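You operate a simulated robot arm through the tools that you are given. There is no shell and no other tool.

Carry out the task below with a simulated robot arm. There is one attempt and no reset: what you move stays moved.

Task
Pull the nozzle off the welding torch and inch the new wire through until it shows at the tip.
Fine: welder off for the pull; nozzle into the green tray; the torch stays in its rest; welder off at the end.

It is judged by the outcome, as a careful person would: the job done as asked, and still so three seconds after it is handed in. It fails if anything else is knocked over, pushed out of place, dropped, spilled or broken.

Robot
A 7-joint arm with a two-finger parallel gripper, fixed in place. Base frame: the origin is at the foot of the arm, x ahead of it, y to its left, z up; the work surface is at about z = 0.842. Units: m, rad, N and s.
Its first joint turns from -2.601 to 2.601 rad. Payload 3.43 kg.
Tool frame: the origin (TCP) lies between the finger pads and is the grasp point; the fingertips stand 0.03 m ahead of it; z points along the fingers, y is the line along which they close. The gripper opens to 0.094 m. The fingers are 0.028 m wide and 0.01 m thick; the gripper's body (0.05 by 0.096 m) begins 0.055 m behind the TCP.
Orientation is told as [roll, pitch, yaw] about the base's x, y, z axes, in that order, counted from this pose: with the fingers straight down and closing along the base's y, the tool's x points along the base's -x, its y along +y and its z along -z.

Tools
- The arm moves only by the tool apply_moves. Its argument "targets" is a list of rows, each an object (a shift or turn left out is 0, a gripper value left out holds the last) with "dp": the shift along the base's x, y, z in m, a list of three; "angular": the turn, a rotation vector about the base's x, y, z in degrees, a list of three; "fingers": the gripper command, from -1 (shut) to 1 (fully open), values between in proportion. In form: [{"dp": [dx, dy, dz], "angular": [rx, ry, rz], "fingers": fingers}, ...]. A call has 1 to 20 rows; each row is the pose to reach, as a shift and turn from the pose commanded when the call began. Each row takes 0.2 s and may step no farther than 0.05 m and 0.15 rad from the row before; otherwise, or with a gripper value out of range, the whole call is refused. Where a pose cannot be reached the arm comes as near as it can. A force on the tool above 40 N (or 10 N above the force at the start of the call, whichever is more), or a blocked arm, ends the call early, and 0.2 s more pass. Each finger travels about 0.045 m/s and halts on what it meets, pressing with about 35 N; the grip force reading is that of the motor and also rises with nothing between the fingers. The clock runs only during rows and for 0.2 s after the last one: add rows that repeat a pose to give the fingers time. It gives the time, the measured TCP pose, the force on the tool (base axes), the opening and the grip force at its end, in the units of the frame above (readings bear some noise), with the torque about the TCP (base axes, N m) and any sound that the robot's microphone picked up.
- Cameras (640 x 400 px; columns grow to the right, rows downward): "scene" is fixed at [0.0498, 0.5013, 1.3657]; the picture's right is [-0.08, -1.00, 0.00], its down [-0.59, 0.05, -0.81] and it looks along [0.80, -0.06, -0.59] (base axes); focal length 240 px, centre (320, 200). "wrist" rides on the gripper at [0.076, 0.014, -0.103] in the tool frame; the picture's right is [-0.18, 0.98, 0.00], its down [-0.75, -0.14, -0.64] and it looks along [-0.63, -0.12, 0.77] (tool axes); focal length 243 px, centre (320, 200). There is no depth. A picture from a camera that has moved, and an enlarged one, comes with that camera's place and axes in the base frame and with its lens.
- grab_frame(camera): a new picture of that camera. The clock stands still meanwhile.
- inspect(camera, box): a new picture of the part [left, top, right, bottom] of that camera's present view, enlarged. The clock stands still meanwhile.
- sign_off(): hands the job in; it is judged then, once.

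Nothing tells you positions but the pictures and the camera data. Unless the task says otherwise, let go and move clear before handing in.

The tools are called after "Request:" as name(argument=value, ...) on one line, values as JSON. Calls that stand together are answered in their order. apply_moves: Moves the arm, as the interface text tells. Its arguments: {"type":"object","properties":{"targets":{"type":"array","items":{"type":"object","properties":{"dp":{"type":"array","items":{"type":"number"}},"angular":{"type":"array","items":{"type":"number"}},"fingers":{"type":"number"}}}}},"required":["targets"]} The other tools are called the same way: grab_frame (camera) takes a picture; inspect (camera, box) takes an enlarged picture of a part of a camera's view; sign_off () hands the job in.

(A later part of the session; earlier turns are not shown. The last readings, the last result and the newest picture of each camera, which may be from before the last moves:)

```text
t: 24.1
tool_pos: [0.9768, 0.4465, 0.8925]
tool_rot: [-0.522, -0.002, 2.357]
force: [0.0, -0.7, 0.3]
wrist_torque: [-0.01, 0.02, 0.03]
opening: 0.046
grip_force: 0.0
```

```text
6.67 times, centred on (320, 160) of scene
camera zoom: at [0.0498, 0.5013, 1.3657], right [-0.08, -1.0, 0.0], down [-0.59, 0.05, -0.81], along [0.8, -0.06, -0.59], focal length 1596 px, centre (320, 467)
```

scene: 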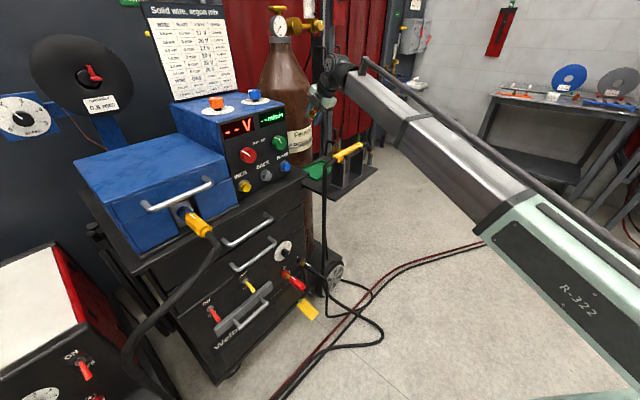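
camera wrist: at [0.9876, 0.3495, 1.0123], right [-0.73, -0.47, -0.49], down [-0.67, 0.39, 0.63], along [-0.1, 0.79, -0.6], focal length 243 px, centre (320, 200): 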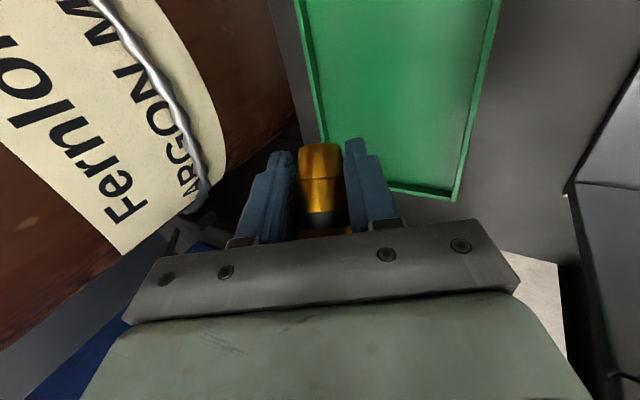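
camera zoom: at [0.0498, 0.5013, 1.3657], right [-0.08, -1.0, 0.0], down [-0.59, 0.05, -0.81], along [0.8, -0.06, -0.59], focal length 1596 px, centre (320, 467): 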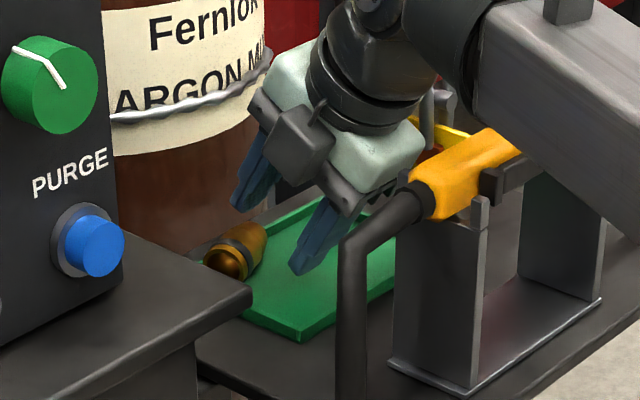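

The nozzle rolled toward the tray's back corner and seems to lean on the rim. I'll lift straight up a little and look closely at how it rests.

Request:
apply_moves(targets=[{"dp": [0, 0, 0.01]}, {"dp": [0, 0, 0.025]}, {"dp": [0, 0, 0.05]}, {"dp": [0, 0, 0.075]}, {"dp": [0, 0, 0.1]}, {"dp": [0, 0, 0.1]}])

Request:
grab_frame(camera="wrist")

Request:
inspect(camera="scene", box=[290, 140, 350, 190])

```text
t: 25.5
tool_pos: [0.9779, 0.446, 0.9919]
tool_rot: [-0.525, -0.002, 2.356]
force: [0.8, -0.1, -0.4]
wrist_torque: [-0.02, -0.01, -0.02]
opening: 0.0461
grip_force: 0.0
```

```text
taken
camera wrist: at [0.9873, 0.3487, 1.074], right [-0.73, -0.47, -0.49], down [-0.67, 0.39, 0.63], along [-0.1, 0.79, -0.6], focal length 243 px, centre (320, 200)
```

wrist: 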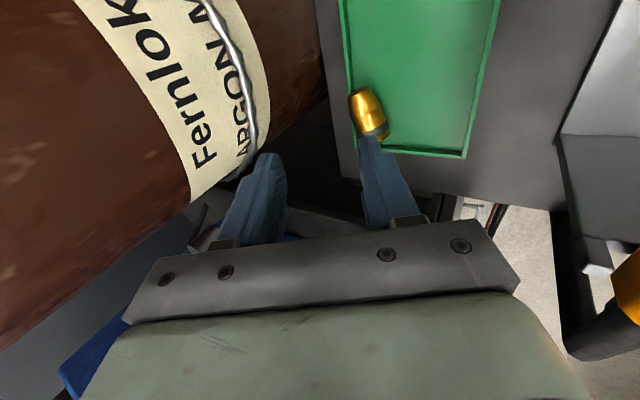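

```text
8.00 times, centred on (320, 165) of scene
camera zoom: at [0.0498, 0.5013, 1.3657], right [-0.08, -1.0, 0.0], down [-0.59, 0.05, -0.81], along [0.8, -0.06, -0.59], focal length 1916 px, centre (320, 480)
```

zoom: 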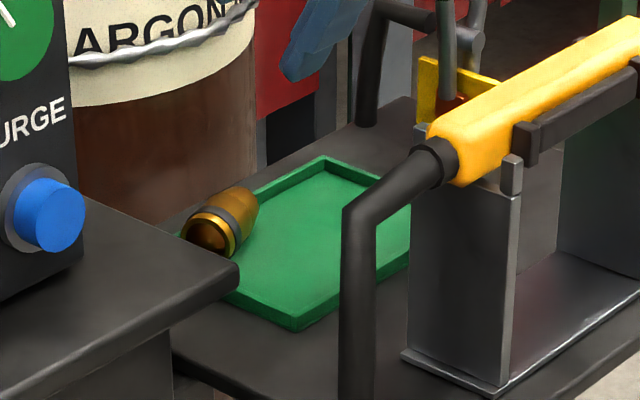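

Request:
inspect(camera="wrist", box=[320, 60, 480, 170])

Request:
inspect(camera="scene", box=[296, 158, 326, 180])

```text
3.64 times, centred on (400, 115) of wrist
camera zoom: at [0.9873, 0.3487, 1.074], right [-0.73, -0.47, -0.49], down [-0.67, 0.39, 0.63], along [-0.1, 0.79, -0.6], focal length 882 px, centre (29, 509)
```

zoom: 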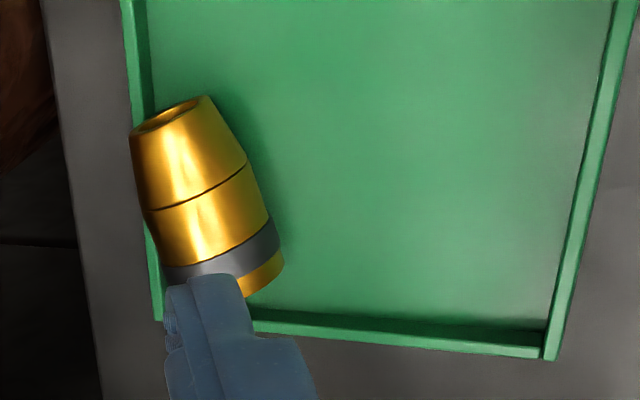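

```text
16.00 times, centred on (311, 169) of scene
camera zoom: at [0.0498, 0.5013, 1.3657], right [-0.08, -1.0, 0.0], down [-0.59, 0.05, -0.81], along [0.8, -0.06, -0.59], focal length 3831 px, centre (464, 696)
```

zoom: 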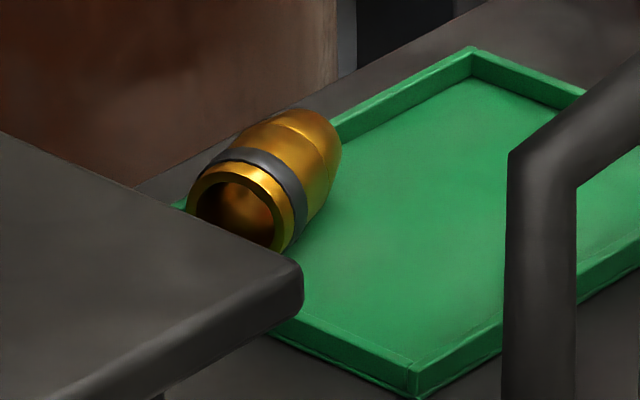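

The nozzle is lying on the tray floor against the back wall, inside the rims. Next I'll retreat over the torch with the fingers shut and go to a pose in front of the INCH button at about (0.686, 0.683, 0.962), where I can also get a better view of the panel.

Request:
apply_moves(targets=[{"dp": [0, 0, 0.05], "fingers": -1}, {"dp": [0, 0, 0.095]}, {"dp": [-0.0283, -0.0283, 0.1]}, {"dp": [-0.0601, -0.0601, 0.1]}, {"dp": [-0.1025, -0.0742, 0.1]}, {"dp": [-0.145, -0.053, 0.1]}, {"dp": [-0.1768, -0.0212, 0.1]}, {"dp": [-0.2086, 0.0106, 0.08], "angular": [4.24, -4.24, 0]}, {"dp": [-0.2404, 0.0424, 0.06], "angular": [8.48, -8.48, 0]}, {"dp": [-0.2722, 0.0742, 0.045], "angular": [12.73, -12.73, 0]}, {"dp": [-0.3041, 0.1061, 0.03], "angular": [16.97, -16.97, 0]}, {"dp": [-0.3323, 0.1414, 0.015], "angular": [21.21, -21.21, 0]}, {"dp": [-0.3323, 0.1414, 0.015], "angular": [21.21, -21.21, 0]}])

Request:
grab_frame(camera="wrist")

Request:
grab_frame(camera="scene")

```text
t: 28.3
tool_pos: [0.6425, 0.5873, 1.0082]
tool_rot: [-1.048, -0.002, 2.354]
force: [-0.1, 0.0, -0.7]
wrist_torque: [-0.02, -0.02, 0.01]
opening: 0.0005
grip_force: 33.3
```

```text
taken
camera wrist: at [0.63, 0.4663, 1.0476], right [-0.48, -0.22, -0.85], down [-0.88, 0.19, 0.44], along [0.07, 0.96, -0.28], focal length 243 px, centre (320, 200)
```

wrist: 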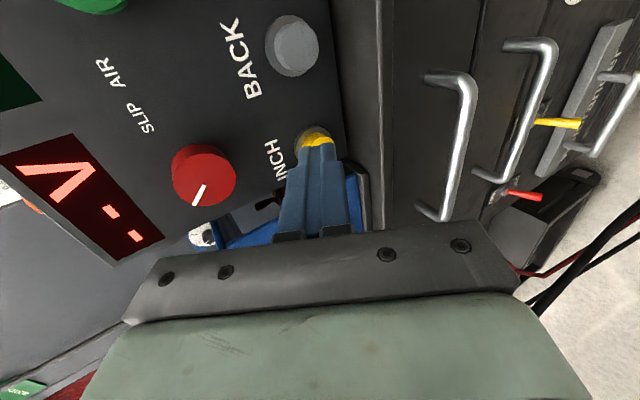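

```text
taken
```

scene: 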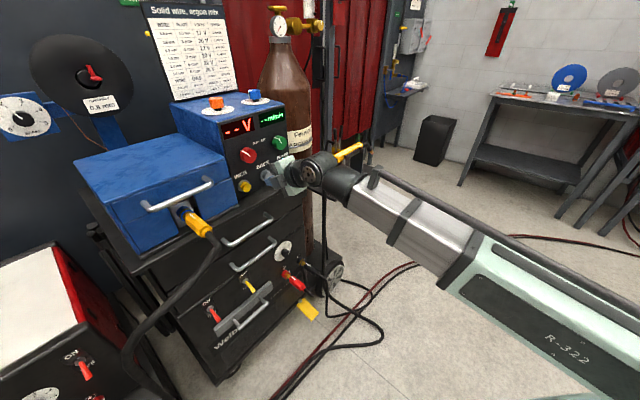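

I have a clear view of the panel, drawers and switches. INCH refines to about (0.705, 0.689, 0.953), so I'll line the fingertips up in front of it.

Request:
apply_moves(targets=[{"dp": [-0.0027, 0.0169, -0.025]}, {"dp": [-0.0054, 0.0337, -0.049]}, {"dp": [-0.0054, 0.0337, -0.049]}])

Request:
grab_frame(camera="wrist")

Request:
inspect(camera="scene", box=[210, 130, 330, 220])

```text
t: 29.1
tool_pos: [0.6403, 0.6232, 0.9588]
tool_rot: [-1.047, -0.002, 2.355]
force: [0.4, -0.2, 0.1]
wrist_torque: [0.0, -0.02, 0.02]
opening: 0.0
grip_force: 34.0
```

```text
taken
camera wrist: at [0.6276, 0.5022, 0.9977], right [-0.48, -0.22, -0.85], down [-0.88, 0.19, 0.44], along [0.06, 0.96, -0.28], focal length 243 px, centre (320, 200)
```

wrist: 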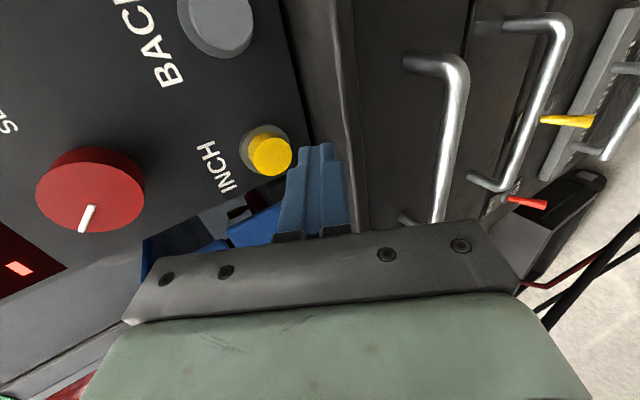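

```text
4.44 times, centred on (270, 175) of scene
camera zoom: at [0.0498, 0.5013, 1.3657], right [-0.08, -1.0, 0.0], down [-0.59, 0.05, -0.81], along [0.8, -0.06, -0.59], focal length 1064 px, centre (542, 311)
```

zoom: 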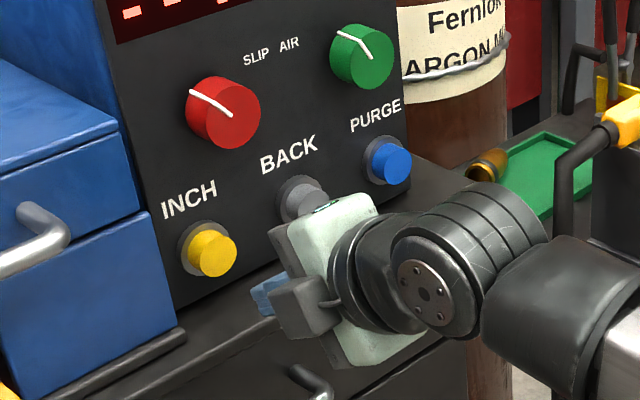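

INCH re-triangulates to (0.688, 0.685, 0.961), consistent with my first estimate. I'll line up with the fingertip edge about 1.5 cm in front of it.

Request:
apply_moves(targets=[{"dp": [0.008, 0.015, 0.0043]}, {"dp": [0.016, 0.0301, 0.0085]}, {"dp": [0.016, 0.0301, 0.0085]}])

Request:
inspect(camera="wrist", box=[200, 80, 400, 240])

Request:
inspect(camera="scene", box=[220, 150, 300, 210])

```text
t: 29.9
tool_pos: [0.6561, 0.6528, 0.9686]
tool_rot: [-1.047, -0.001, 2.357]
force: [1.4, -0.1, 0.5]
wrist_torque: [0.0, 0.0, 0.0]
opening: 0.0
grip_force: 32.6
```

```text
2.50 times, centred on (300, 160) of wrist
camera zoom: at [0.6431, 0.5318, 1.0077], right [-0.48, -0.22, -0.85], down [-0.88, 0.19, 0.44], along [0.06, 0.96, -0.28], focal length 606 px, centre (370, 300)
```

zoom: 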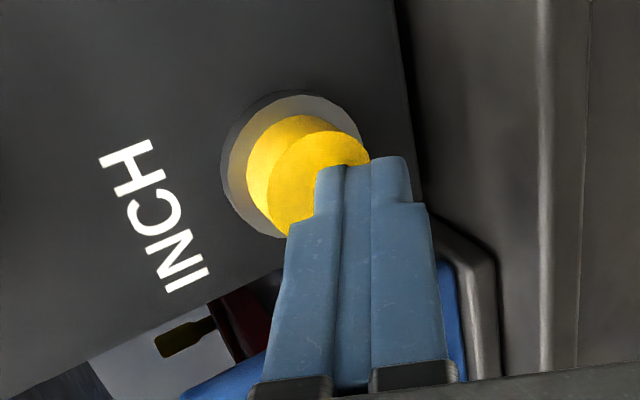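

```text
6.67 times, centred on (260, 180) of scene
camera zoom: at [0.0498, 0.5013, 1.3657], right [-0.08, -1.0, 0.0], down [-0.59, 0.05, -0.81], along [0.8, -0.06, -0.59], focal length 1596 px, centre (720, 333)
```

zoom: 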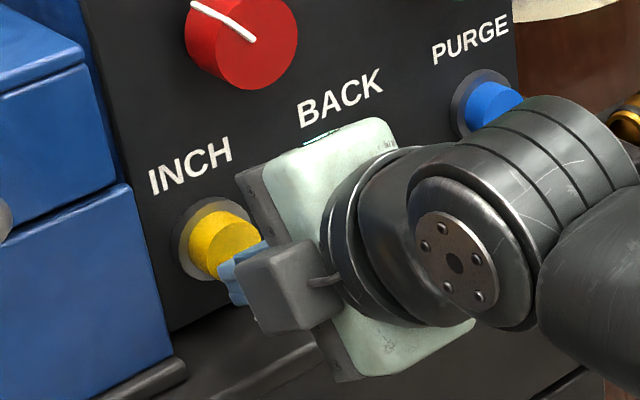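

The fingertips are right in front of the INCH cap. First I'll take a baseline picture of the torch tip, then press gently. This checks whether inching works at all with the welder still off.

Request:
inspect(camera="scene", box=[355, 137, 387, 157])

Request:
apply_moves(targets=[{"dp": [0.004, 0.004, 0.003]}, {"dp": [0.008, 0.008, 0.004]}, {"dp": [0.011, 0.011, 0.004]}, {"dp": [0.013, 0.013, 0.004]}, {"dp": [0.013, 0.013, 0.004]}])

Request:
inspect(camera="wrist", box=[200, 80, 400, 240])

Request:
inspect(camera="scene", box=[355, 137, 387, 157])

```text
16.00 times, centred on (371, 147) of scene
camera zoom: at [0.0498, 0.5013, 1.3657], right [-0.08, -1.0, 0.0], down [-0.59, 0.05, -0.81], along [0.8, -0.06, -0.59], focal length 3831 px, centre (-496, 1048)
```

zoom: 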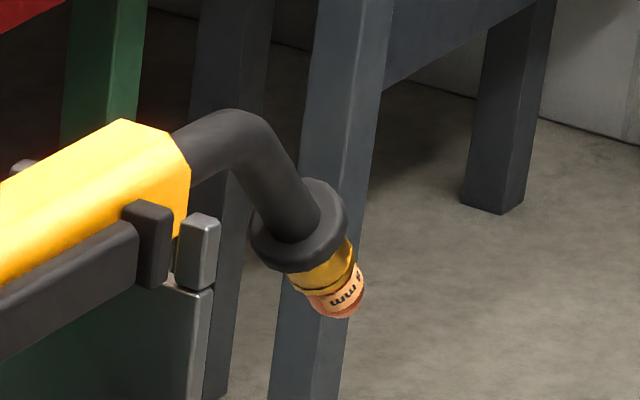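

```text
t: 31.0
tool_pos: [0.6644, 0.6607, 0.9699]
tool_rot: [-1.043, -0.001, 2.356]
force: [-11.7, -14.9, 6.7]
wrist_torque: [0.01, -0.07, -0.05]
opening: 0.0
grip_force: 32.7
heard: click
stopped in row 5: the force on the tool passed its limit at 41 N (the readings are from after the stop); the commanded pose is now the measured one
```

```text
2.50 times, centred on (300, 160) of wrist
camera zoom: at [0.6507, 0.5404, 1.0102], right [-0.48, -0.22, -0.85], down [-0.87, 0.19, 0.45], along [0.06, 0.96, -0.28], focal length 606 px, centre (370, 300)
```

zoom: 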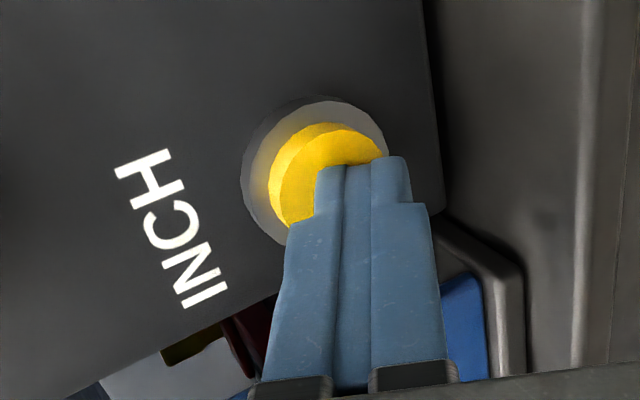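

```text
16.00 times, centred on (371, 147) of scene
camera zoom: at [0.0498, 0.5013, 1.3657], right [-0.08, -1.0, 0.0], down [-0.59, 0.05, -0.81], along [0.8, -0.06, -0.59], focal length 3831 px, centre (-496, 1048)
```

zoom: 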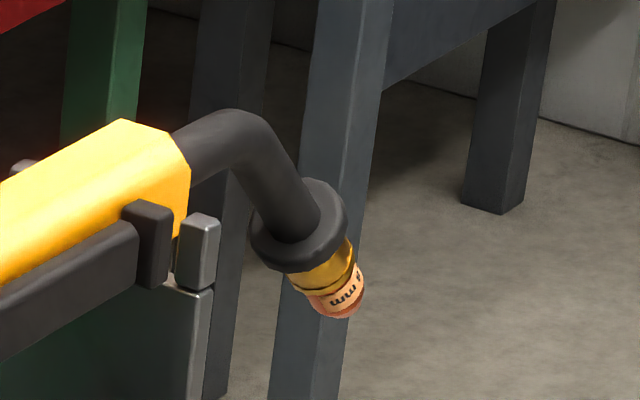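

The button clicked and is held down at about 20 N. I'll hold it for a second and listen for the feeder motor.

Request:
apply_moves(targets=[{"dp": [0, 0, 0]}, {"dp": [0, 0, 0]}, {"dp": [0, 0, 0]}, {"dp": [0, 0, 0]}, {"dp": [0, 0, 0]}])

Request:
inspect(camera="scene", box=[200, 90, 320, 200])

Request:
inspect(camera="scene", box=[20, 30, 180, 150])

```text
t: 32.2
tool_pos: [0.6644, 0.6612, 0.9695]
tool_rot: [-1.042, 0.0, 2.357]
force: [-22.2, -23.3, 0.8]
wrist_torque: [-0.16, 0.12, -0.1]
opening: 0.0
grip_force: 33.6
```

```text
3.64 times, centred on (260, 145) of scene
camera zoom: at [0.0498, 0.5013, 1.3657], right [-0.08, -1.0, 0.0], down [-0.59, 0.05, -0.81], along [0.8, -0.06, -0.59], focal length 871 px, centre (538, 400)
```

zoom: 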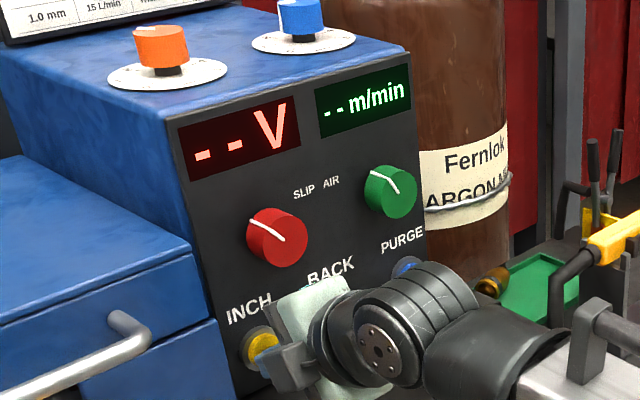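

```text
3.33 times, centred on (100, 90) of scene
camera zoom: at [0.0498, 0.5013, 1.3657], right [-0.08, -1.0, 0.0], down [-0.59, 0.05, -0.81], along [0.8, -0.06, -0.59], focal length 798 px, centre (1053, 567)
```

zoom: 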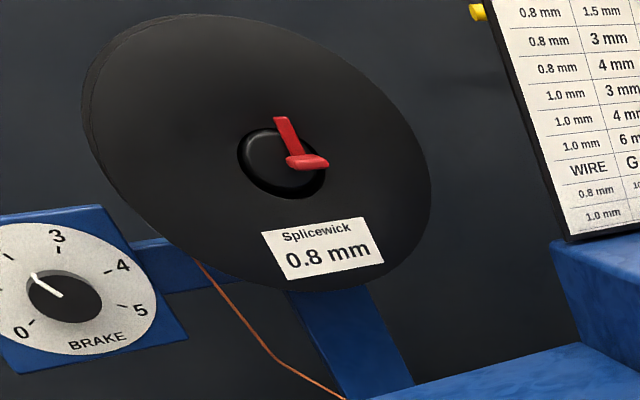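

With the welder off the button clicks but nothing feeds, so the welder must be switched on for the inching. The red lever is near (0.50, 0.83, 0.61), tip near (0.47, 0.80, 0.58). I'll back off and go down in front of the drawers, staying to the right of the hanging cable.

Request:
apply_moves(targets=[{"dp": [-0.0212, -0.0212, 0]}, {"dp": [-0.0495, -0.0495, 0]}, {"dp": [-0.0778, -0.0778, 0]}, {"dp": [-0.0919, -0.0919, -0.04]}, {"dp": [-0.099, -0.0849, -0.085]}, {"dp": [-0.1061, -0.0778, -0.13]}, {"dp": [-0.1096, -0.0742, -0.175]}, {"dp": [-0.1131, -0.0707, -0.22]}, {"dp": [-0.1167, -0.0672, -0.265]}, {"dp": [-0.1273, -0.0566, -0.305]}, {"dp": [-0.1414, -0.0424, -0.34]}, {"dp": [-0.1414, -0.0424, -0.34]}])

Request:
grab_frame(camera="wrist")

Request:
grab_frame(camera="scene")

```text
t: 34.8
tool_pos: [0.5215, 0.6185, 0.6261]
tool_rot: [-1.041, -0.002, 2.357]
force: [0.0, 0.3, 0.6]
wrist_torque: [-0.01, 0.01, 0.0]
opening: 0.0
grip_force: 33.1
```

```text
taken
camera wrist: at [0.5087, 0.4975, 0.6667], right [-0.48, -0.22, -0.85], down [-0.87, 0.19, 0.45], along [0.06, 0.96, -0.28], focal length 243 px, centre (320, 200)
```

wrist: 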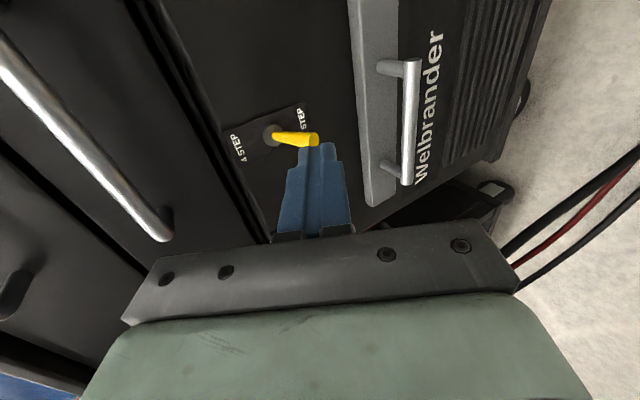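

```text
taken
```

scene: 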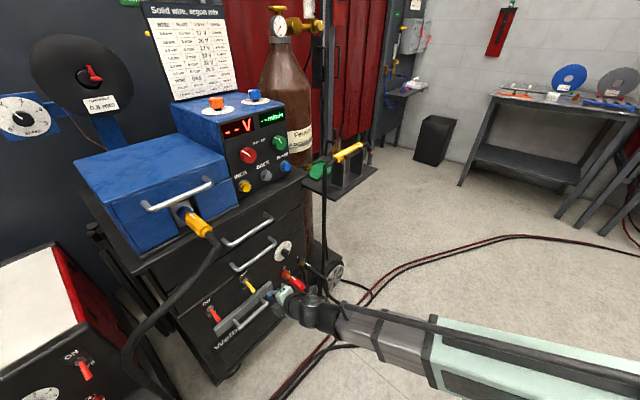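

The reach down here works, and the yellow 2/4-step switch sits beside the grey plate. I'll shift left to bring the red ON/OFF lever into view, staying about 10 cm off the panel.

Request:
apply_moves(targets=[{"dp": [-0.026, 0.0212, 0]}, {"dp": [-0.052, 0.0424, 0]}, {"dp": [-0.0778, 0.0636, 0]}, {"dp": [-0.0778, 0.0636, 0]}])

Request:
grab_frame(camera="wrist")

Request:
inspect(camera="scene", box=[180, 260, 300, 350])

```text
t: 35.8
tool_pos: [0.4428, 0.6825, 0.6273]
tool_rot: [-1.042, 0.0, 2.358]
force: [-1.3, -0.1, -0.3]
wrist_torque: [0.02, -0.03, 0.03]
opening: 0.0001
grip_force: 32.7
```

```text
taken
camera wrist: at [0.4299, 0.5623, 0.6679], right [-0.48, -0.22, -0.85], down [-0.87, 0.19, 0.45], along [0.06, 0.96, -0.28], focal length 243 px, centre (320, 200)
```

wrist: 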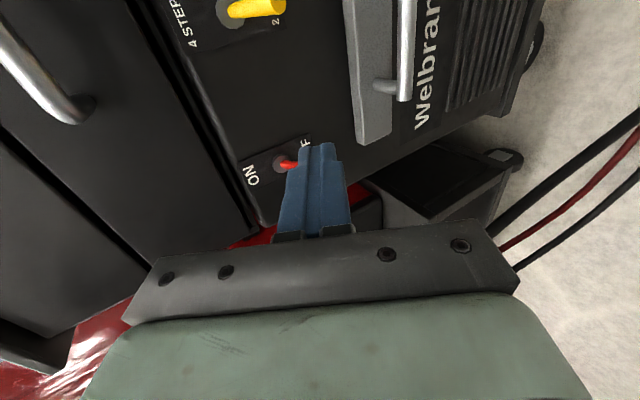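

```text
4.44 times, centred on (240, 305) of scene
camera zoom: at [0.0498, 0.5013, 1.3657], right [-0.08, -1.0, 0.0], down [-0.59, 0.05, -0.81], along [0.8, -0.06, -0.59], focal length 1064 px, centre (676, -267)
```

zoom: 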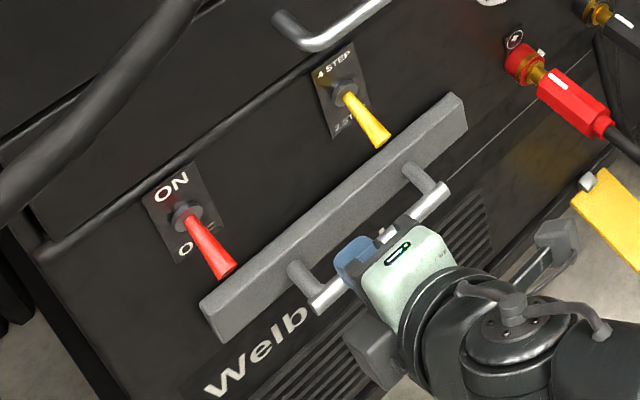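

The red lever base is at about (0.507, 0.838, 0.605), pointing out and down over OFF. I'll position the closed fingertips below and in front of its tip so I can push it up.

Request:
apply_moves(targets=[{"dp": [-0.011, 0.02, -0.025]}, {"dp": [-0.022, 0.04, -0.05]}, {"dp": [-0.0329, 0.0598, -0.073]}, {"dp": [-0.0329, 0.0598, -0.073]}])

Request:
grab_frame(camera="wrist")

Request:
inspect(camera="scene", box=[180, 270, 280, 350])

```text
t: 36.8
tool_pos: [0.4098, 0.7397, 0.5555]
tool_rot: [-1.041, -0.002, 2.356]
force: [0.7, -1.0, 1.0]
wrist_torque: [0.01, -0.01, -0.05]
opening: 0.0
grip_force: 32.9
```

```text
taken
camera wrist: at [0.3975, 0.6194, 0.5962], right [-0.48, -0.22, -0.85], down [-0.87, 0.19, 0.45], along [0.06, 0.96, -0.28], focal length 243 px, centre (320, 200)
```

wrist: 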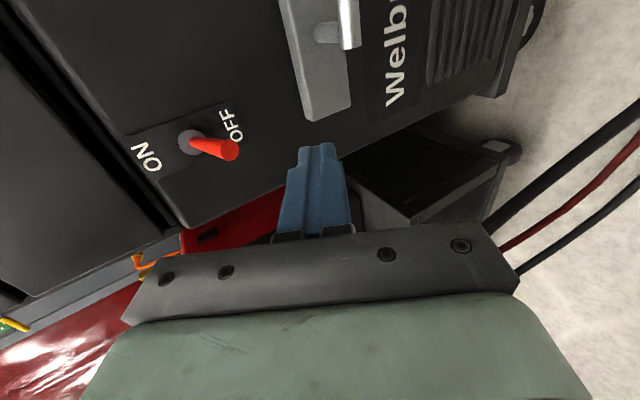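

```text
5.00 times, centred on (230, 310) of scene
camera zoom: at [0.0498, 0.5013, 1.3657], right [-0.08, -1.0, 0.0], down [-0.59, 0.05, -0.81], along [0.8, -0.06, -0.59], focal length 1197 px, centre (770, -350)
```

zoom: 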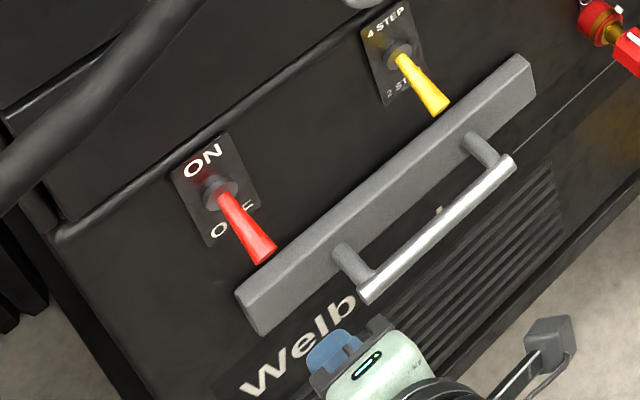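

Lever tip is at about (c=0.907, z=0.585) with plenty of room beneath it. I'll slide the fingertips under the tip, then lift.

Request:
apply_moves(targets=[{"dp": [0.02, 0.02, 0]}, {"dp": [0.04, 0.04, 0]}, {"dp": [0.053, 0.053, 0]}, {"dp": [0.053, 0.053, 0]}])

Request:
inspect(camera="wrist", box=[160, 60, 400, 240])

Request:
inspect(camera="scene", box=[180, 270, 280, 350])

```text
t: 37.8
tool_pos: [0.4633, 0.7953, 0.5566]
tool_rot: [-1.042, 0.0, 2.356]
force: [0.4, 0.0, -0.6]
wrist_torque: [-0.04, -0.02, 0.01]
opening: 0.0002
grip_force: 33.2
```

```text
2.22 times, centred on (280, 150) of wrist
camera zoom: at [0.4506, 0.6742, 0.5965], right [-0.48, -0.22, -0.85], down [-0.87, 0.19, 0.45], along [0.06, 0.96, -0.28], focal length 539 px, centre (409, 311)
```

zoom: 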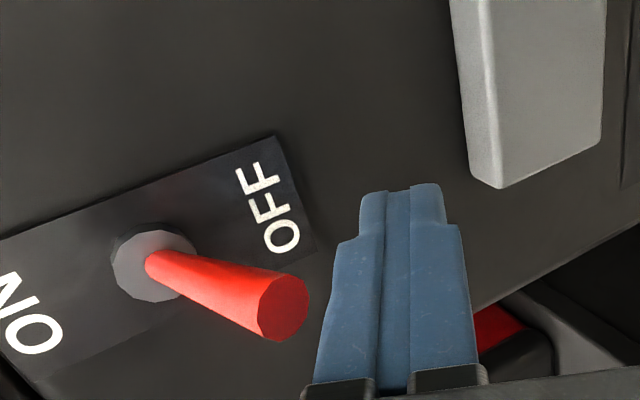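

```text
5.00 times, centred on (230, 310) of scene
camera zoom: at [0.0498, 0.5013, 1.3657], right [-0.08, -1.0, 0.0], down [-0.59, 0.05, -0.81], along [0.8, -0.06, -0.59], focal length 1197 px, centre (770, -350)
```

zoom: 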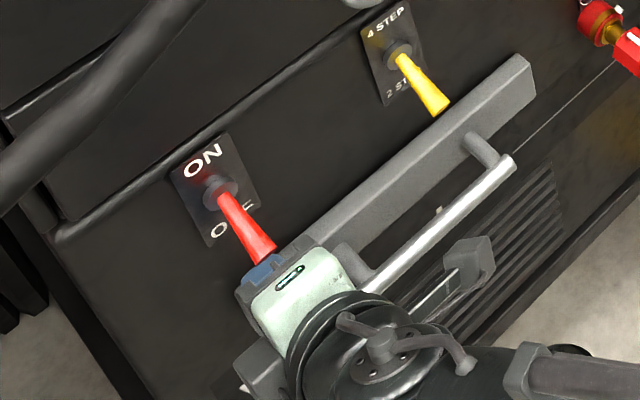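

The fingers are directly under the lever tip. I'll lift to flip it up to ON, watching the force.

Request:
apply_moves(targets=[{"dp": [0, 0, 0.012]}, {"dp": [0, 0, 0.024]}, {"dp": [0, 0, 0.036]}, {"dp": [0, 0, 0.048]}, {"dp": [0, 0, 0.06]}, {"dp": [0, 0, 0.07]}, {"dp": [0, 0, 0.07]}])

Request:
inspect(camera="wrist", box=[160, 60, 400, 240])

Request:
grab_frame(camera="scene")

```text
t: 39.0
tool_pos: [0.4647, 0.7961, 0.6093]
tool_rot: [-1.031, -0.002, 2.352]
force: [-4.9, -0.5, -15.1]
wrist_torque: [0.08, -0.03, -0.06]
opening: 0.0001
grip_force: 33.1
stopped in row 6: the force on the tool passed its limit at 53 N (the readings are from after the stop); the commanded pose is now the measured one
```

```text
2.22 times, centred on (280, 150) of wrist
camera zoom: at [0.4521, 0.6763, 0.6494], right [-0.49, -0.22, -0.84], down [-0.87, 0.2, 0.45], along [0.07, 0.95, -0.29], focal length 539 px, centre (409, 311)
```

zoom: 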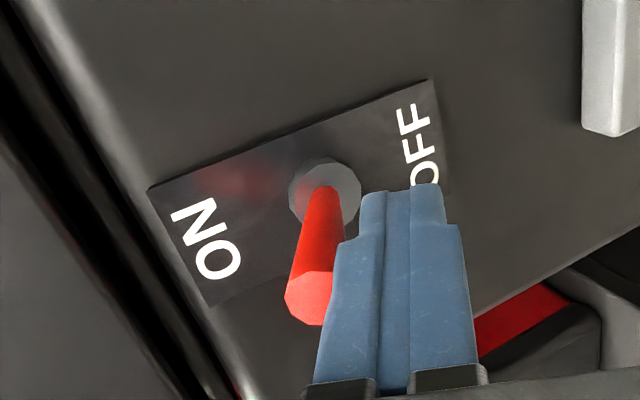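

```text
taken
```

scene: 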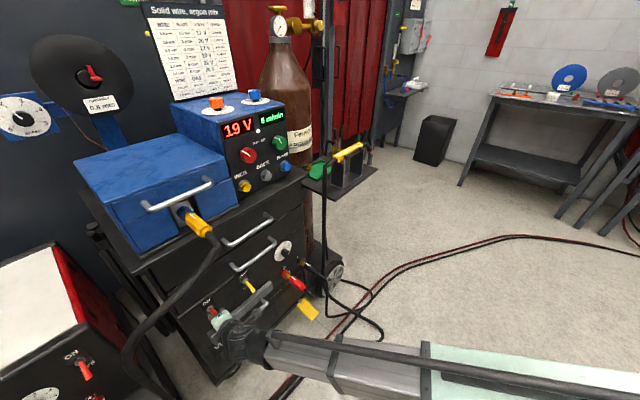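

The displays lit up with 19 V and 6 m/min, so the welder is on. I'll ease down a touch, back straight out, and confirm the lever stays at ON.

Request:
apply_moves(targets=[{"dp": [0, 0, -0.008]}, {"dp": [-0.015, -0.015, -0.01]}, {"dp": [-0.04, -0.04, -0.01]}, {"dp": [-0.065, -0.065, -0.01]}, {"dp": [-0.065, -0.065, -0.01]}])

Request:
inspect(camera="wrist", box=[120, 60, 400, 240])

Request:
inspect(camera="scene", box=[205, 90, 315, 200])

Request:
inspect(camera="scene", box=[355, 137, 387, 157])

```text
t: 40.2
tool_pos: [0.4034, 0.7329, 0.5984]
tool_rot: [-1.034, -0.002, 2.351]
force: [0.3, 0.4, 0.5]
wrist_torque: [-0.03, 0.0, -0.02]
opening: 0.0
grip_force: 33.5
```

```text
2.22 times, centred on (260, 150) of wrist
camera zoom: at [0.3895, 0.6132, 0.6388], right [-0.49, -0.22, -0.84], down [-0.87, 0.2, 0.45], along [0.07, 0.96, -0.29], focal length 539 px, centre (453, 311)
```

zoom: 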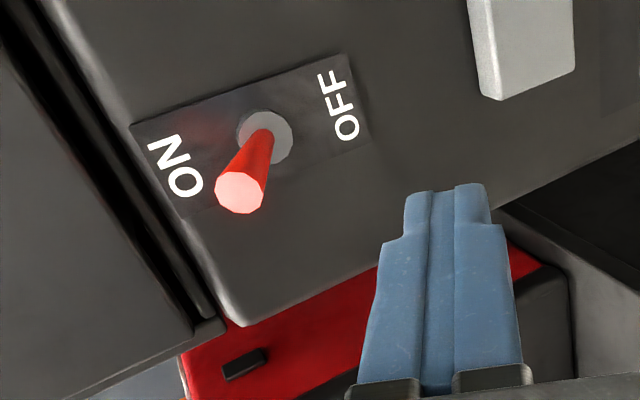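

```text
3.64 times, centred on (260, 145) of scene
camera zoom: at [0.0498, 0.5013, 1.3657], right [-0.08, -1.0, 0.0], down [-0.59, 0.05, -0.81], along [0.8, -0.06, -0.59], focal length 871 px, centre (538, 400)
```

zoom: 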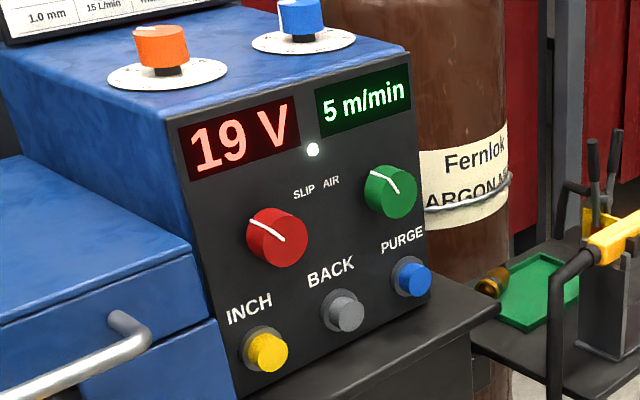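

```text
16.00 times, centred on (371, 147) of scene
camera zoom: at [0.0498, 0.5013, 1.3657], right [-0.08, -1.0, 0.0], down [-0.59, 0.05, -0.81], along [0.8, -0.06, -0.59], focal length 3831 px, centre (-496, 1048)
```

zoom: 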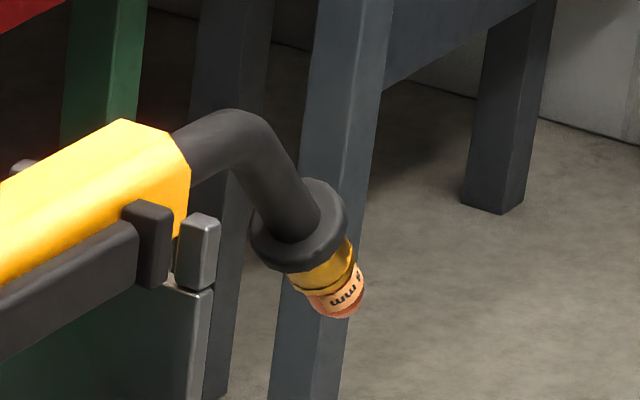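

The lever is at ON and the power light is lit; the torch and nozzle are undisturbed. I'll go back up the same way to in front of the INCH button.

Request:
apply_moves(targets=[{"dp": [0.0318, -0.0318, 0]}, {"dp": [0.0636, -0.0636, 0]}, {"dp": [0.0955, -0.0955, 0]}, {"dp": [0.1167, -0.1167, 0.03]}, {"dp": [0.1237, -0.1237, 0.075]}, {"dp": [0.1308, -0.1308, 0.12]}, {"dp": [0.1379, -0.1379, 0.165]}, {"dp": [0.145, -0.145, 0.21]}, {"dp": [0.1485, -0.1485, 0.255]}, {"dp": [0.1556, -0.1556, 0.3]}, {"dp": [0.1626, -0.1626, 0.345]}, {"dp": [0.1803, -0.152, 0.372]}, {"dp": [0.1803, -0.152, 0.372]}])

Request:
grab_frame(camera="wrist")

```text
t: 43.0
tool_pos: [0.5812, 0.5758, 0.9707]
tool_rot: [-1.036, -0.003, 2.352]
force: [-0.8, -0.7, -0.3]
wrist_torque: [0.02, 0.01, 0.01]
opening: 0.0
grip_force: 32.9
```

```text
taken
camera wrist: at [0.5684, 0.4563, 1.0125], right [-0.49, -0.22, -0.84], down [-0.87, 0.2, 0.45], along [0.07, 0.96, -0.29], focal length 243 px, centre (320, 200)
```

wrist: 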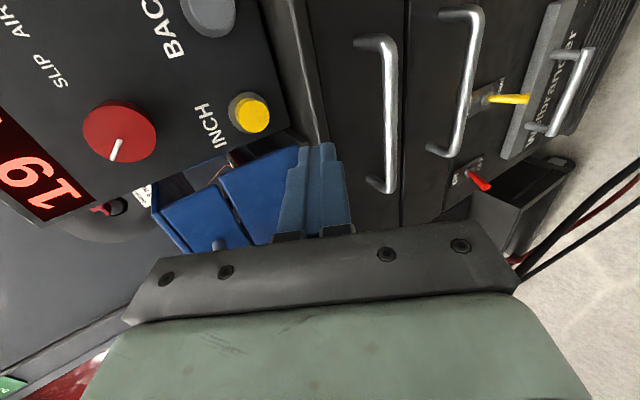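

Everything is lined up with INCH at about 11 cm. I'll move in to just before contact.

Request:
apply_moves(targets=[{"dp": [0.03, 0.031, 0]}, {"dp": [0.055, 0.0565, -0.001]}, {"dp": [0.0735, 0.0755, -0.001]}, {"dp": [0.0735, 0.0755, -0.001]}])

Request:
inspect(camera="wrist", box=[200, 80, 400, 240])

```text
t: 44.0
tool_pos: [0.6558, 0.6548, 0.9691]
tool_rot: [-1.035, -0.002, 2.353]
force: [-0.4, 0.5, -0.3]
wrist_torque: [-0.02, -0.07, -0.03]
opening: 0.0
grip_force: 33.2
```

```text
2.50 times, centred on (300, 160) of wrist
camera zoom: at [0.6429, 0.5341, 1.0097], right [-0.49, -0.22, -0.84], down [-0.87, 0.2, 0.45], along [0.07, 0.96, -0.29], focal length 606 px, centre (370, 300)
```

zoom: 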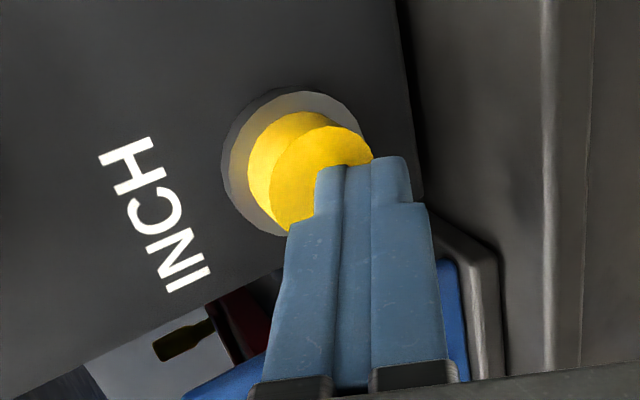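

Fingertips are just short of the cap. I'll press and briefly hold while watching the tip and listening.

Request:
apply_moves(targets=[{"dp": [0.004, 0.003, 0.002]}, {"dp": [0.008, 0.007, 0.003]}, {"dp": [0.0095, 0.0085, 0.003]}, {"dp": [0.0095, 0.0085, 0.003]}])

Request:
inspect(camera="scene", box=[355, 137, 387, 157])

Request:
inspect(camera="scene", box=[20, 30, 180, 150])

Request:
inspect(camera="scene", box=[205, 90, 315, 200])

```text
t: 45.0
tool_pos: [0.6632, 0.6621, 0.9736]
tool_rot: [-1.033, 0.0, 2.352]
force: [-18.7, -20.2, -8.3]
wrist_torque: [-0.34, 0.32, -0.02]
opening: 0.0003
grip_force: 32.8
heard: click
```

```text
16.00 times, centred on (371, 147) of scene
camera zoom: at [0.0498, 0.5013, 1.3657], right [-0.08, -1.0, 0.0], down [-0.59, 0.05, -0.81], along [0.8, -0.06, -0.59], focal length 3831 px, centre (-496, 1048)
```

zoom: 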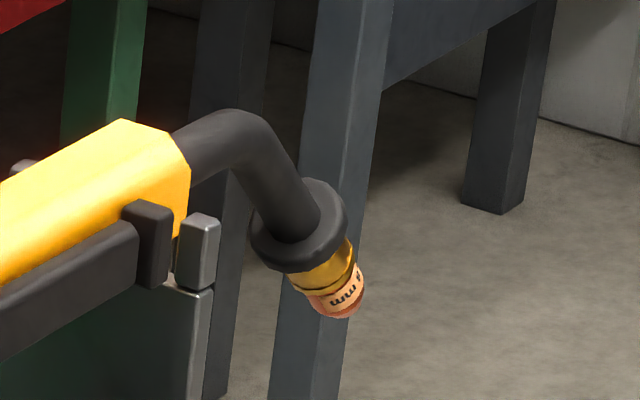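

```text
3.33 times, centred on (100, 90) of scene
camera zoom: at [0.0498, 0.5013, 1.3657], right [-0.08, -1.0, 0.0], down [-0.59, 0.05, -0.81], along [0.8, -0.06, -0.59], focal length 798 px, centre (1053, 567)
```

zoom: 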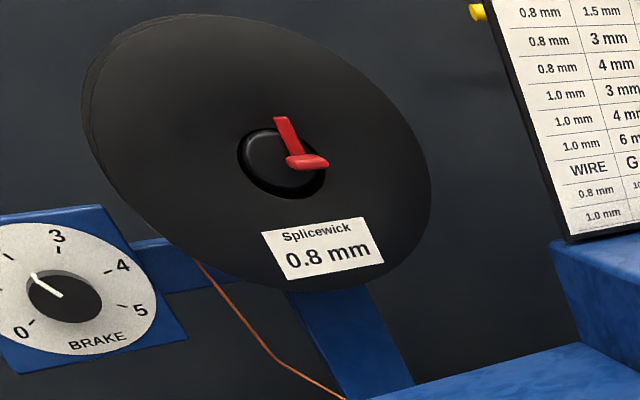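

```text
3.64 times, centred on (260, 145) of scene
camera zoom: at [0.0498, 0.5013, 1.3657], right [-0.08, -1.0, 0.0], down [-0.59, 0.05, -0.81], along [0.8, -0.06, -0.59], focal length 871 px, centre (538, 400)
```

zoom: 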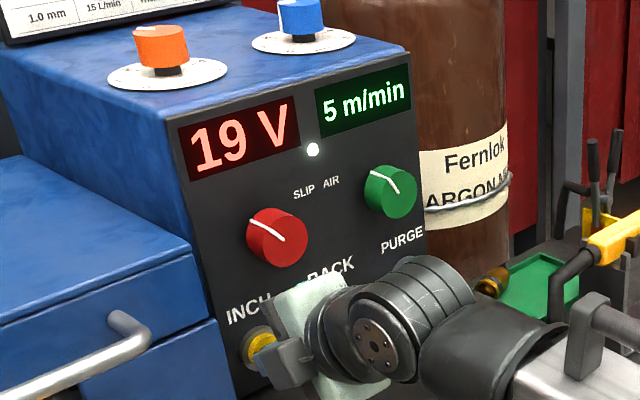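

The button clicked and is held. I'll hold a bit longer and check the spool and the tip.

Request:
apply_moves(targets=[{"dp": [0, 0, 0]}, {"dp": [0, 0, 0]}, {"dp": [0, 0, 0]}])

Request:
inspect(camera="scene", box=[355, 137, 387, 157])

Request:
inspect(camera="scene", box=[20, 30, 180, 150])

Request:
inspect(camera="scene", box=[205, 90, 315, 200])

```text
t: 45.8
tool_pos: [0.6628, 0.6622, 0.9733]
tool_rot: [-1.032, 0.0, 2.35]
force: [-24.4, -23.9, -7.9]
wrist_torque: [-0.32, 0.32, -0.02]
opening: 0.0
grip_force: 33.3
```

```text
16.00 times, centred on (371, 147) of scene
camera zoom: at [0.0498, 0.5013, 1.3657], right [-0.08, -1.0, 0.0], down [-0.59, 0.05, -0.81], along [0.8, -0.06, -0.59], focal length 3831 px, centre (-496, 1048)
```

zoom: 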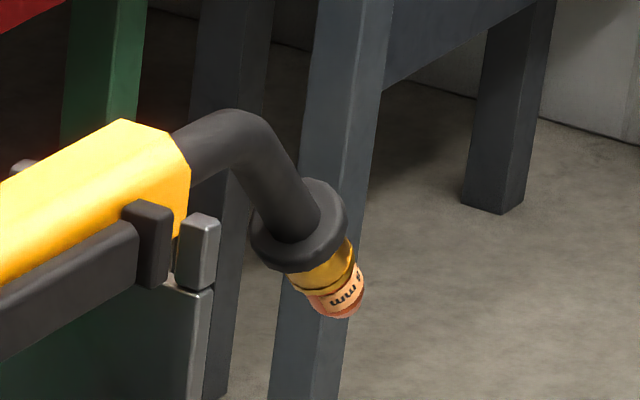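

```text
3.33 times, centred on (100, 90) of scene
camera zoom: at [0.0498, 0.5013, 1.3657], right [-0.08, -1.0, 0.0], down [-0.59, 0.05, -0.81], along [0.8, -0.06, -0.59], focal length 798 px, centre (1053, 567)
```

zoom: 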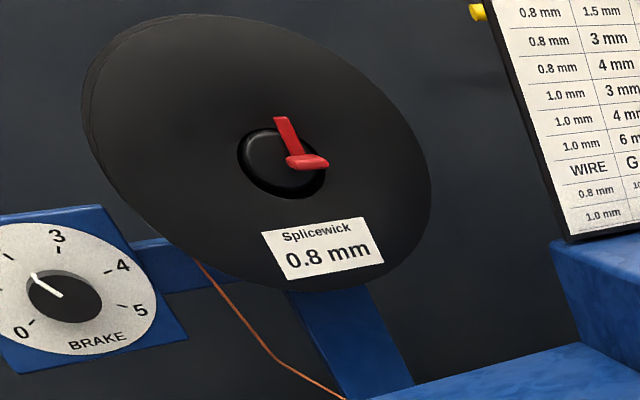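

```text
3.64 times, centred on (260, 145) of scene
camera zoom: at [0.0498, 0.5013, 1.3657], right [-0.08, -1.0, 0.0], down [-0.59, 0.05, -0.81], along [0.8, -0.06, -0.59], focal length 871 px, centre (538, 400)
```

zoom: 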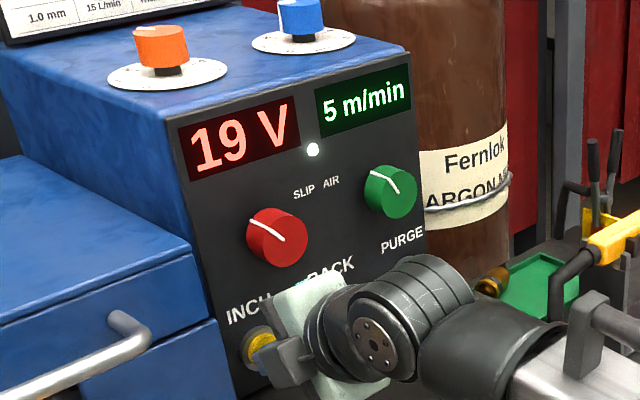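

No visible change yet after about 1.3 s. I'll keep holding in short stretches and recheck the tip.

Request:
apply_moves(targets=[{"dp": [0, 0, 0]}, {"dp": [0, 0, 0]}, {"dp": [0, 0, 0]}, {"dp": [0, 0, 0]}])

Request:
inspect(camera="scene", box=[355, 137, 387, 157])

Request:
inspect(camera="wrist", box=[200, 80, 400, 240])

Request:
grab_frame(camera="scene")

```text
t: 46.8
tool_pos: [0.6629, 0.6633, 0.9741]
tool_rot: [-1.032, -0.004, 2.35]
force: [-25.7, -24.6, -2.0]
wrist_torque: [-0.26, 0.26, -0.03]
opening: 0.0
grip_force: 33.2
```

```text
16.00 times, centred on (371, 147) of scene
camera zoom: at [0.0498, 0.5013, 1.3657], right [-0.08, -1.0, 0.0], down [-0.59, 0.05, -0.81], along [0.8, -0.06, -0.59], focal length 3831 px, centre (-496, 1048)
```

zoom: 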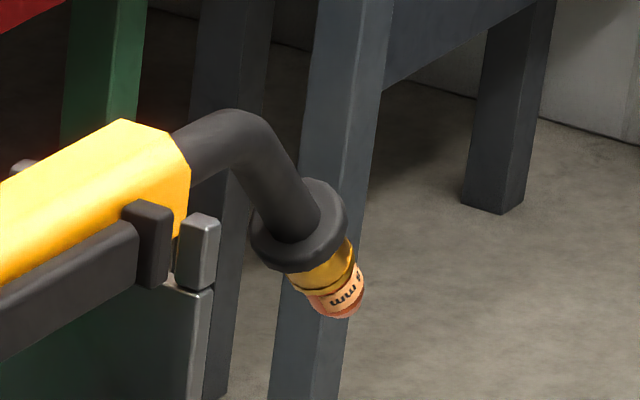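

```text
2.50 times, centred on (300, 160) of wrist
camera zoom: at [0.6502, 0.5426, 1.0147], right [-0.49, -0.22, -0.84], down [-0.87, 0.2, 0.45], along [0.07, 0.95, -0.29], focal length 606 px, centre (370, 300)
```

zoom: 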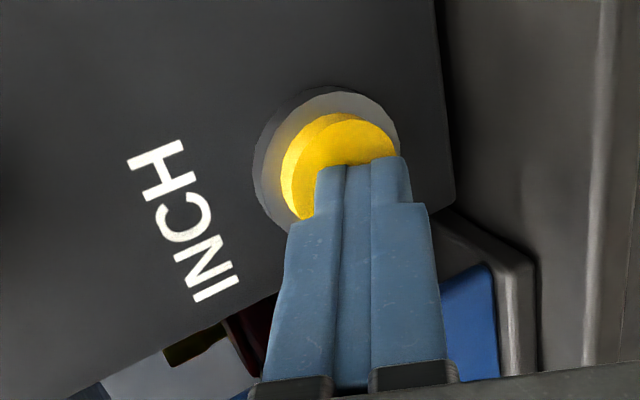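

```text
taken
```

scene: 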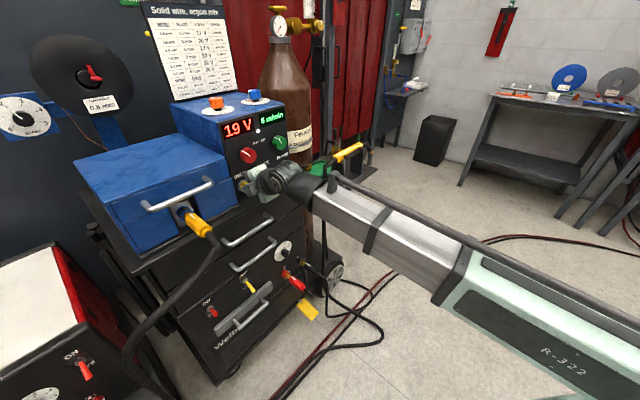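

Request:
apply_moves(targets=[{"dp": [0, 0, 0]}, {"dp": [0, 0, 0]}, {"dp": [0, 0, 0]}, {"dp": [0, 0, 0]}, {"dp": [0, 0, 0]}, {"dp": [0, 0, 0]}])

Request:
inspect(camera="scene", box=[355, 137, 387, 157])

Request:
inspect(camera="scene", box=[20, 30, 180, 150])

Request:
inspect(camera="scene", box=[60, 130, 260, 260])

```text
t: 48.2
tool_pos: [0.6626, 0.6633, 0.9746]
tool_rot: [-1.033, -0.002, 2.351]
force: [-25.7, -25.9, -1.0]
wrist_torque: [-0.18, 0.2, -0.03]
opening: 0.0001
grip_force: 33.0
```

```text
16.00 times, centred on (371, 147) of scene
camera zoom: at [0.0498, 0.5013, 1.3657], right [-0.08, -1.0, 0.0], down [-0.59, 0.05, -0.81], along [0.8, -0.06, -0.59], focal length 3831 px, centre (-496, 1048)
```

zoom: 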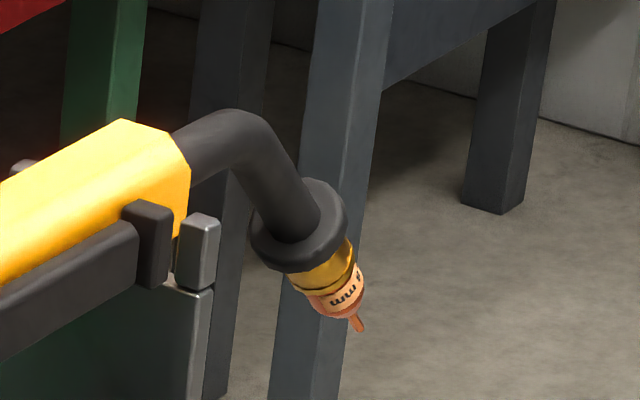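

```text
3.33 times, centred on (100, 90) of scene
camera zoom: at [0.0498, 0.5013, 1.3657], right [-0.08, -1.0, 0.0], down [-0.59, 0.05, -0.81], along [0.8, -0.06, -0.59], focal length 798 px, centre (1053, 567)
```

zoom: 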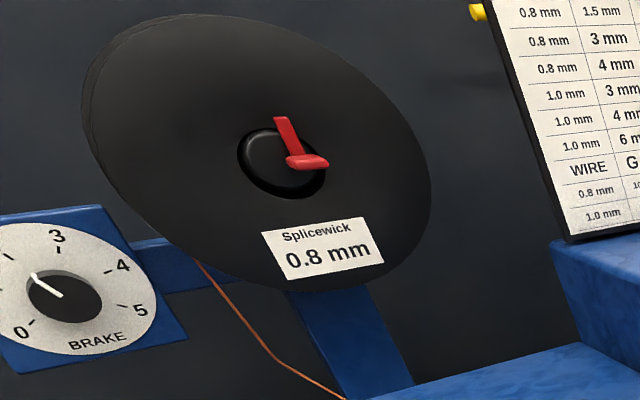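

```text
3.08 times, centred on (160, 195) of scene
camera zoom: at [0.0498, 0.5013, 1.3657], right [-0.08, -1.0, 0.0], down [-0.59, 0.05, -0.81], along [0.8, -0.06, -0.59], focal length 737 px, centre (812, 215)
```

zoom: 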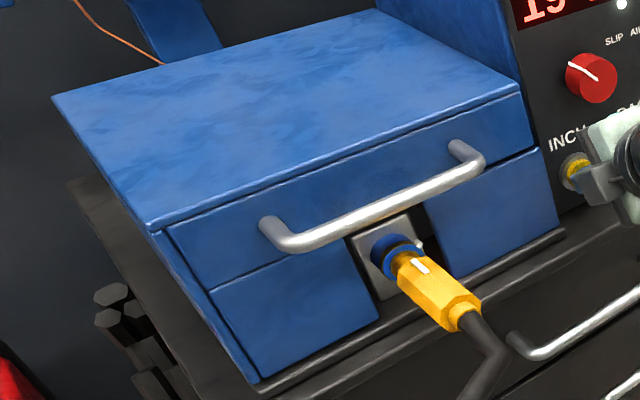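

The wire has appeared at the contact tip, about a centimetre of stick-out. I'll release INCH straight away by backing off quickly.

Request:
apply_moves(targets=[{"dp": [-0.034, -0.034, 0]}, {"dp": [-0.06, -0.06, 0]}, {"dp": [-0.082, -0.082, 0]}, {"dp": [-0.082, -0.082, 0]}])

Request:
inspect(camera="scene", box=[355, 137, 387, 157])

Request:
inspect(camera="scene", box=[205, 90, 315, 200])

```text
t: 49.2
tool_pos: [0.5826, 0.5806, 0.976]
tool_rot: [-1.035, -0.001, 2.351]
force: [0.1, 0.9, 0.1]
wrist_torque: [-0.01, -0.01, 0.03]
opening: 0.0001
grip_force: 33.0
```

```text
16.00 times, centred on (371, 147) of scene
camera zoom: at [0.0498, 0.5013, 1.3657], right [-0.08, -1.0, 0.0], down [-0.59, 0.05, -0.81], along [0.8, -0.06, -0.59], focal length 3831 px, centre (-496, 1048)
```

zoom: 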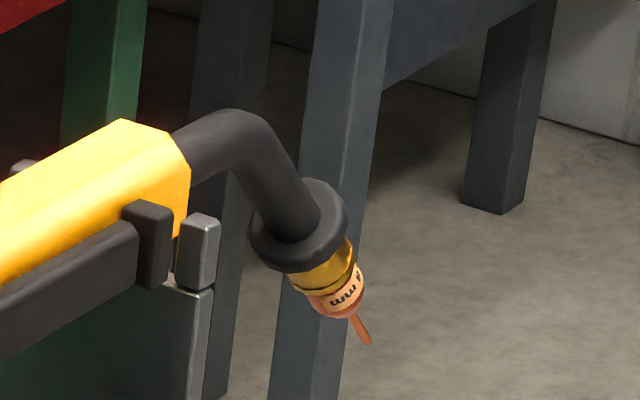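

```text
3.64 times, centred on (260, 145) of scene
camera zoom: at [0.0498, 0.5013, 1.3657], right [-0.08, -1.0, 0.0], down [-0.59, 0.05, -0.81], along [0.8, -0.06, -0.59], focal length 871 px, centre (538, 400)
```

zoom: 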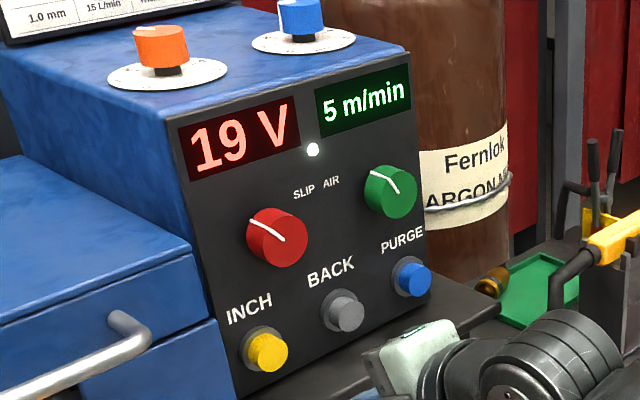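

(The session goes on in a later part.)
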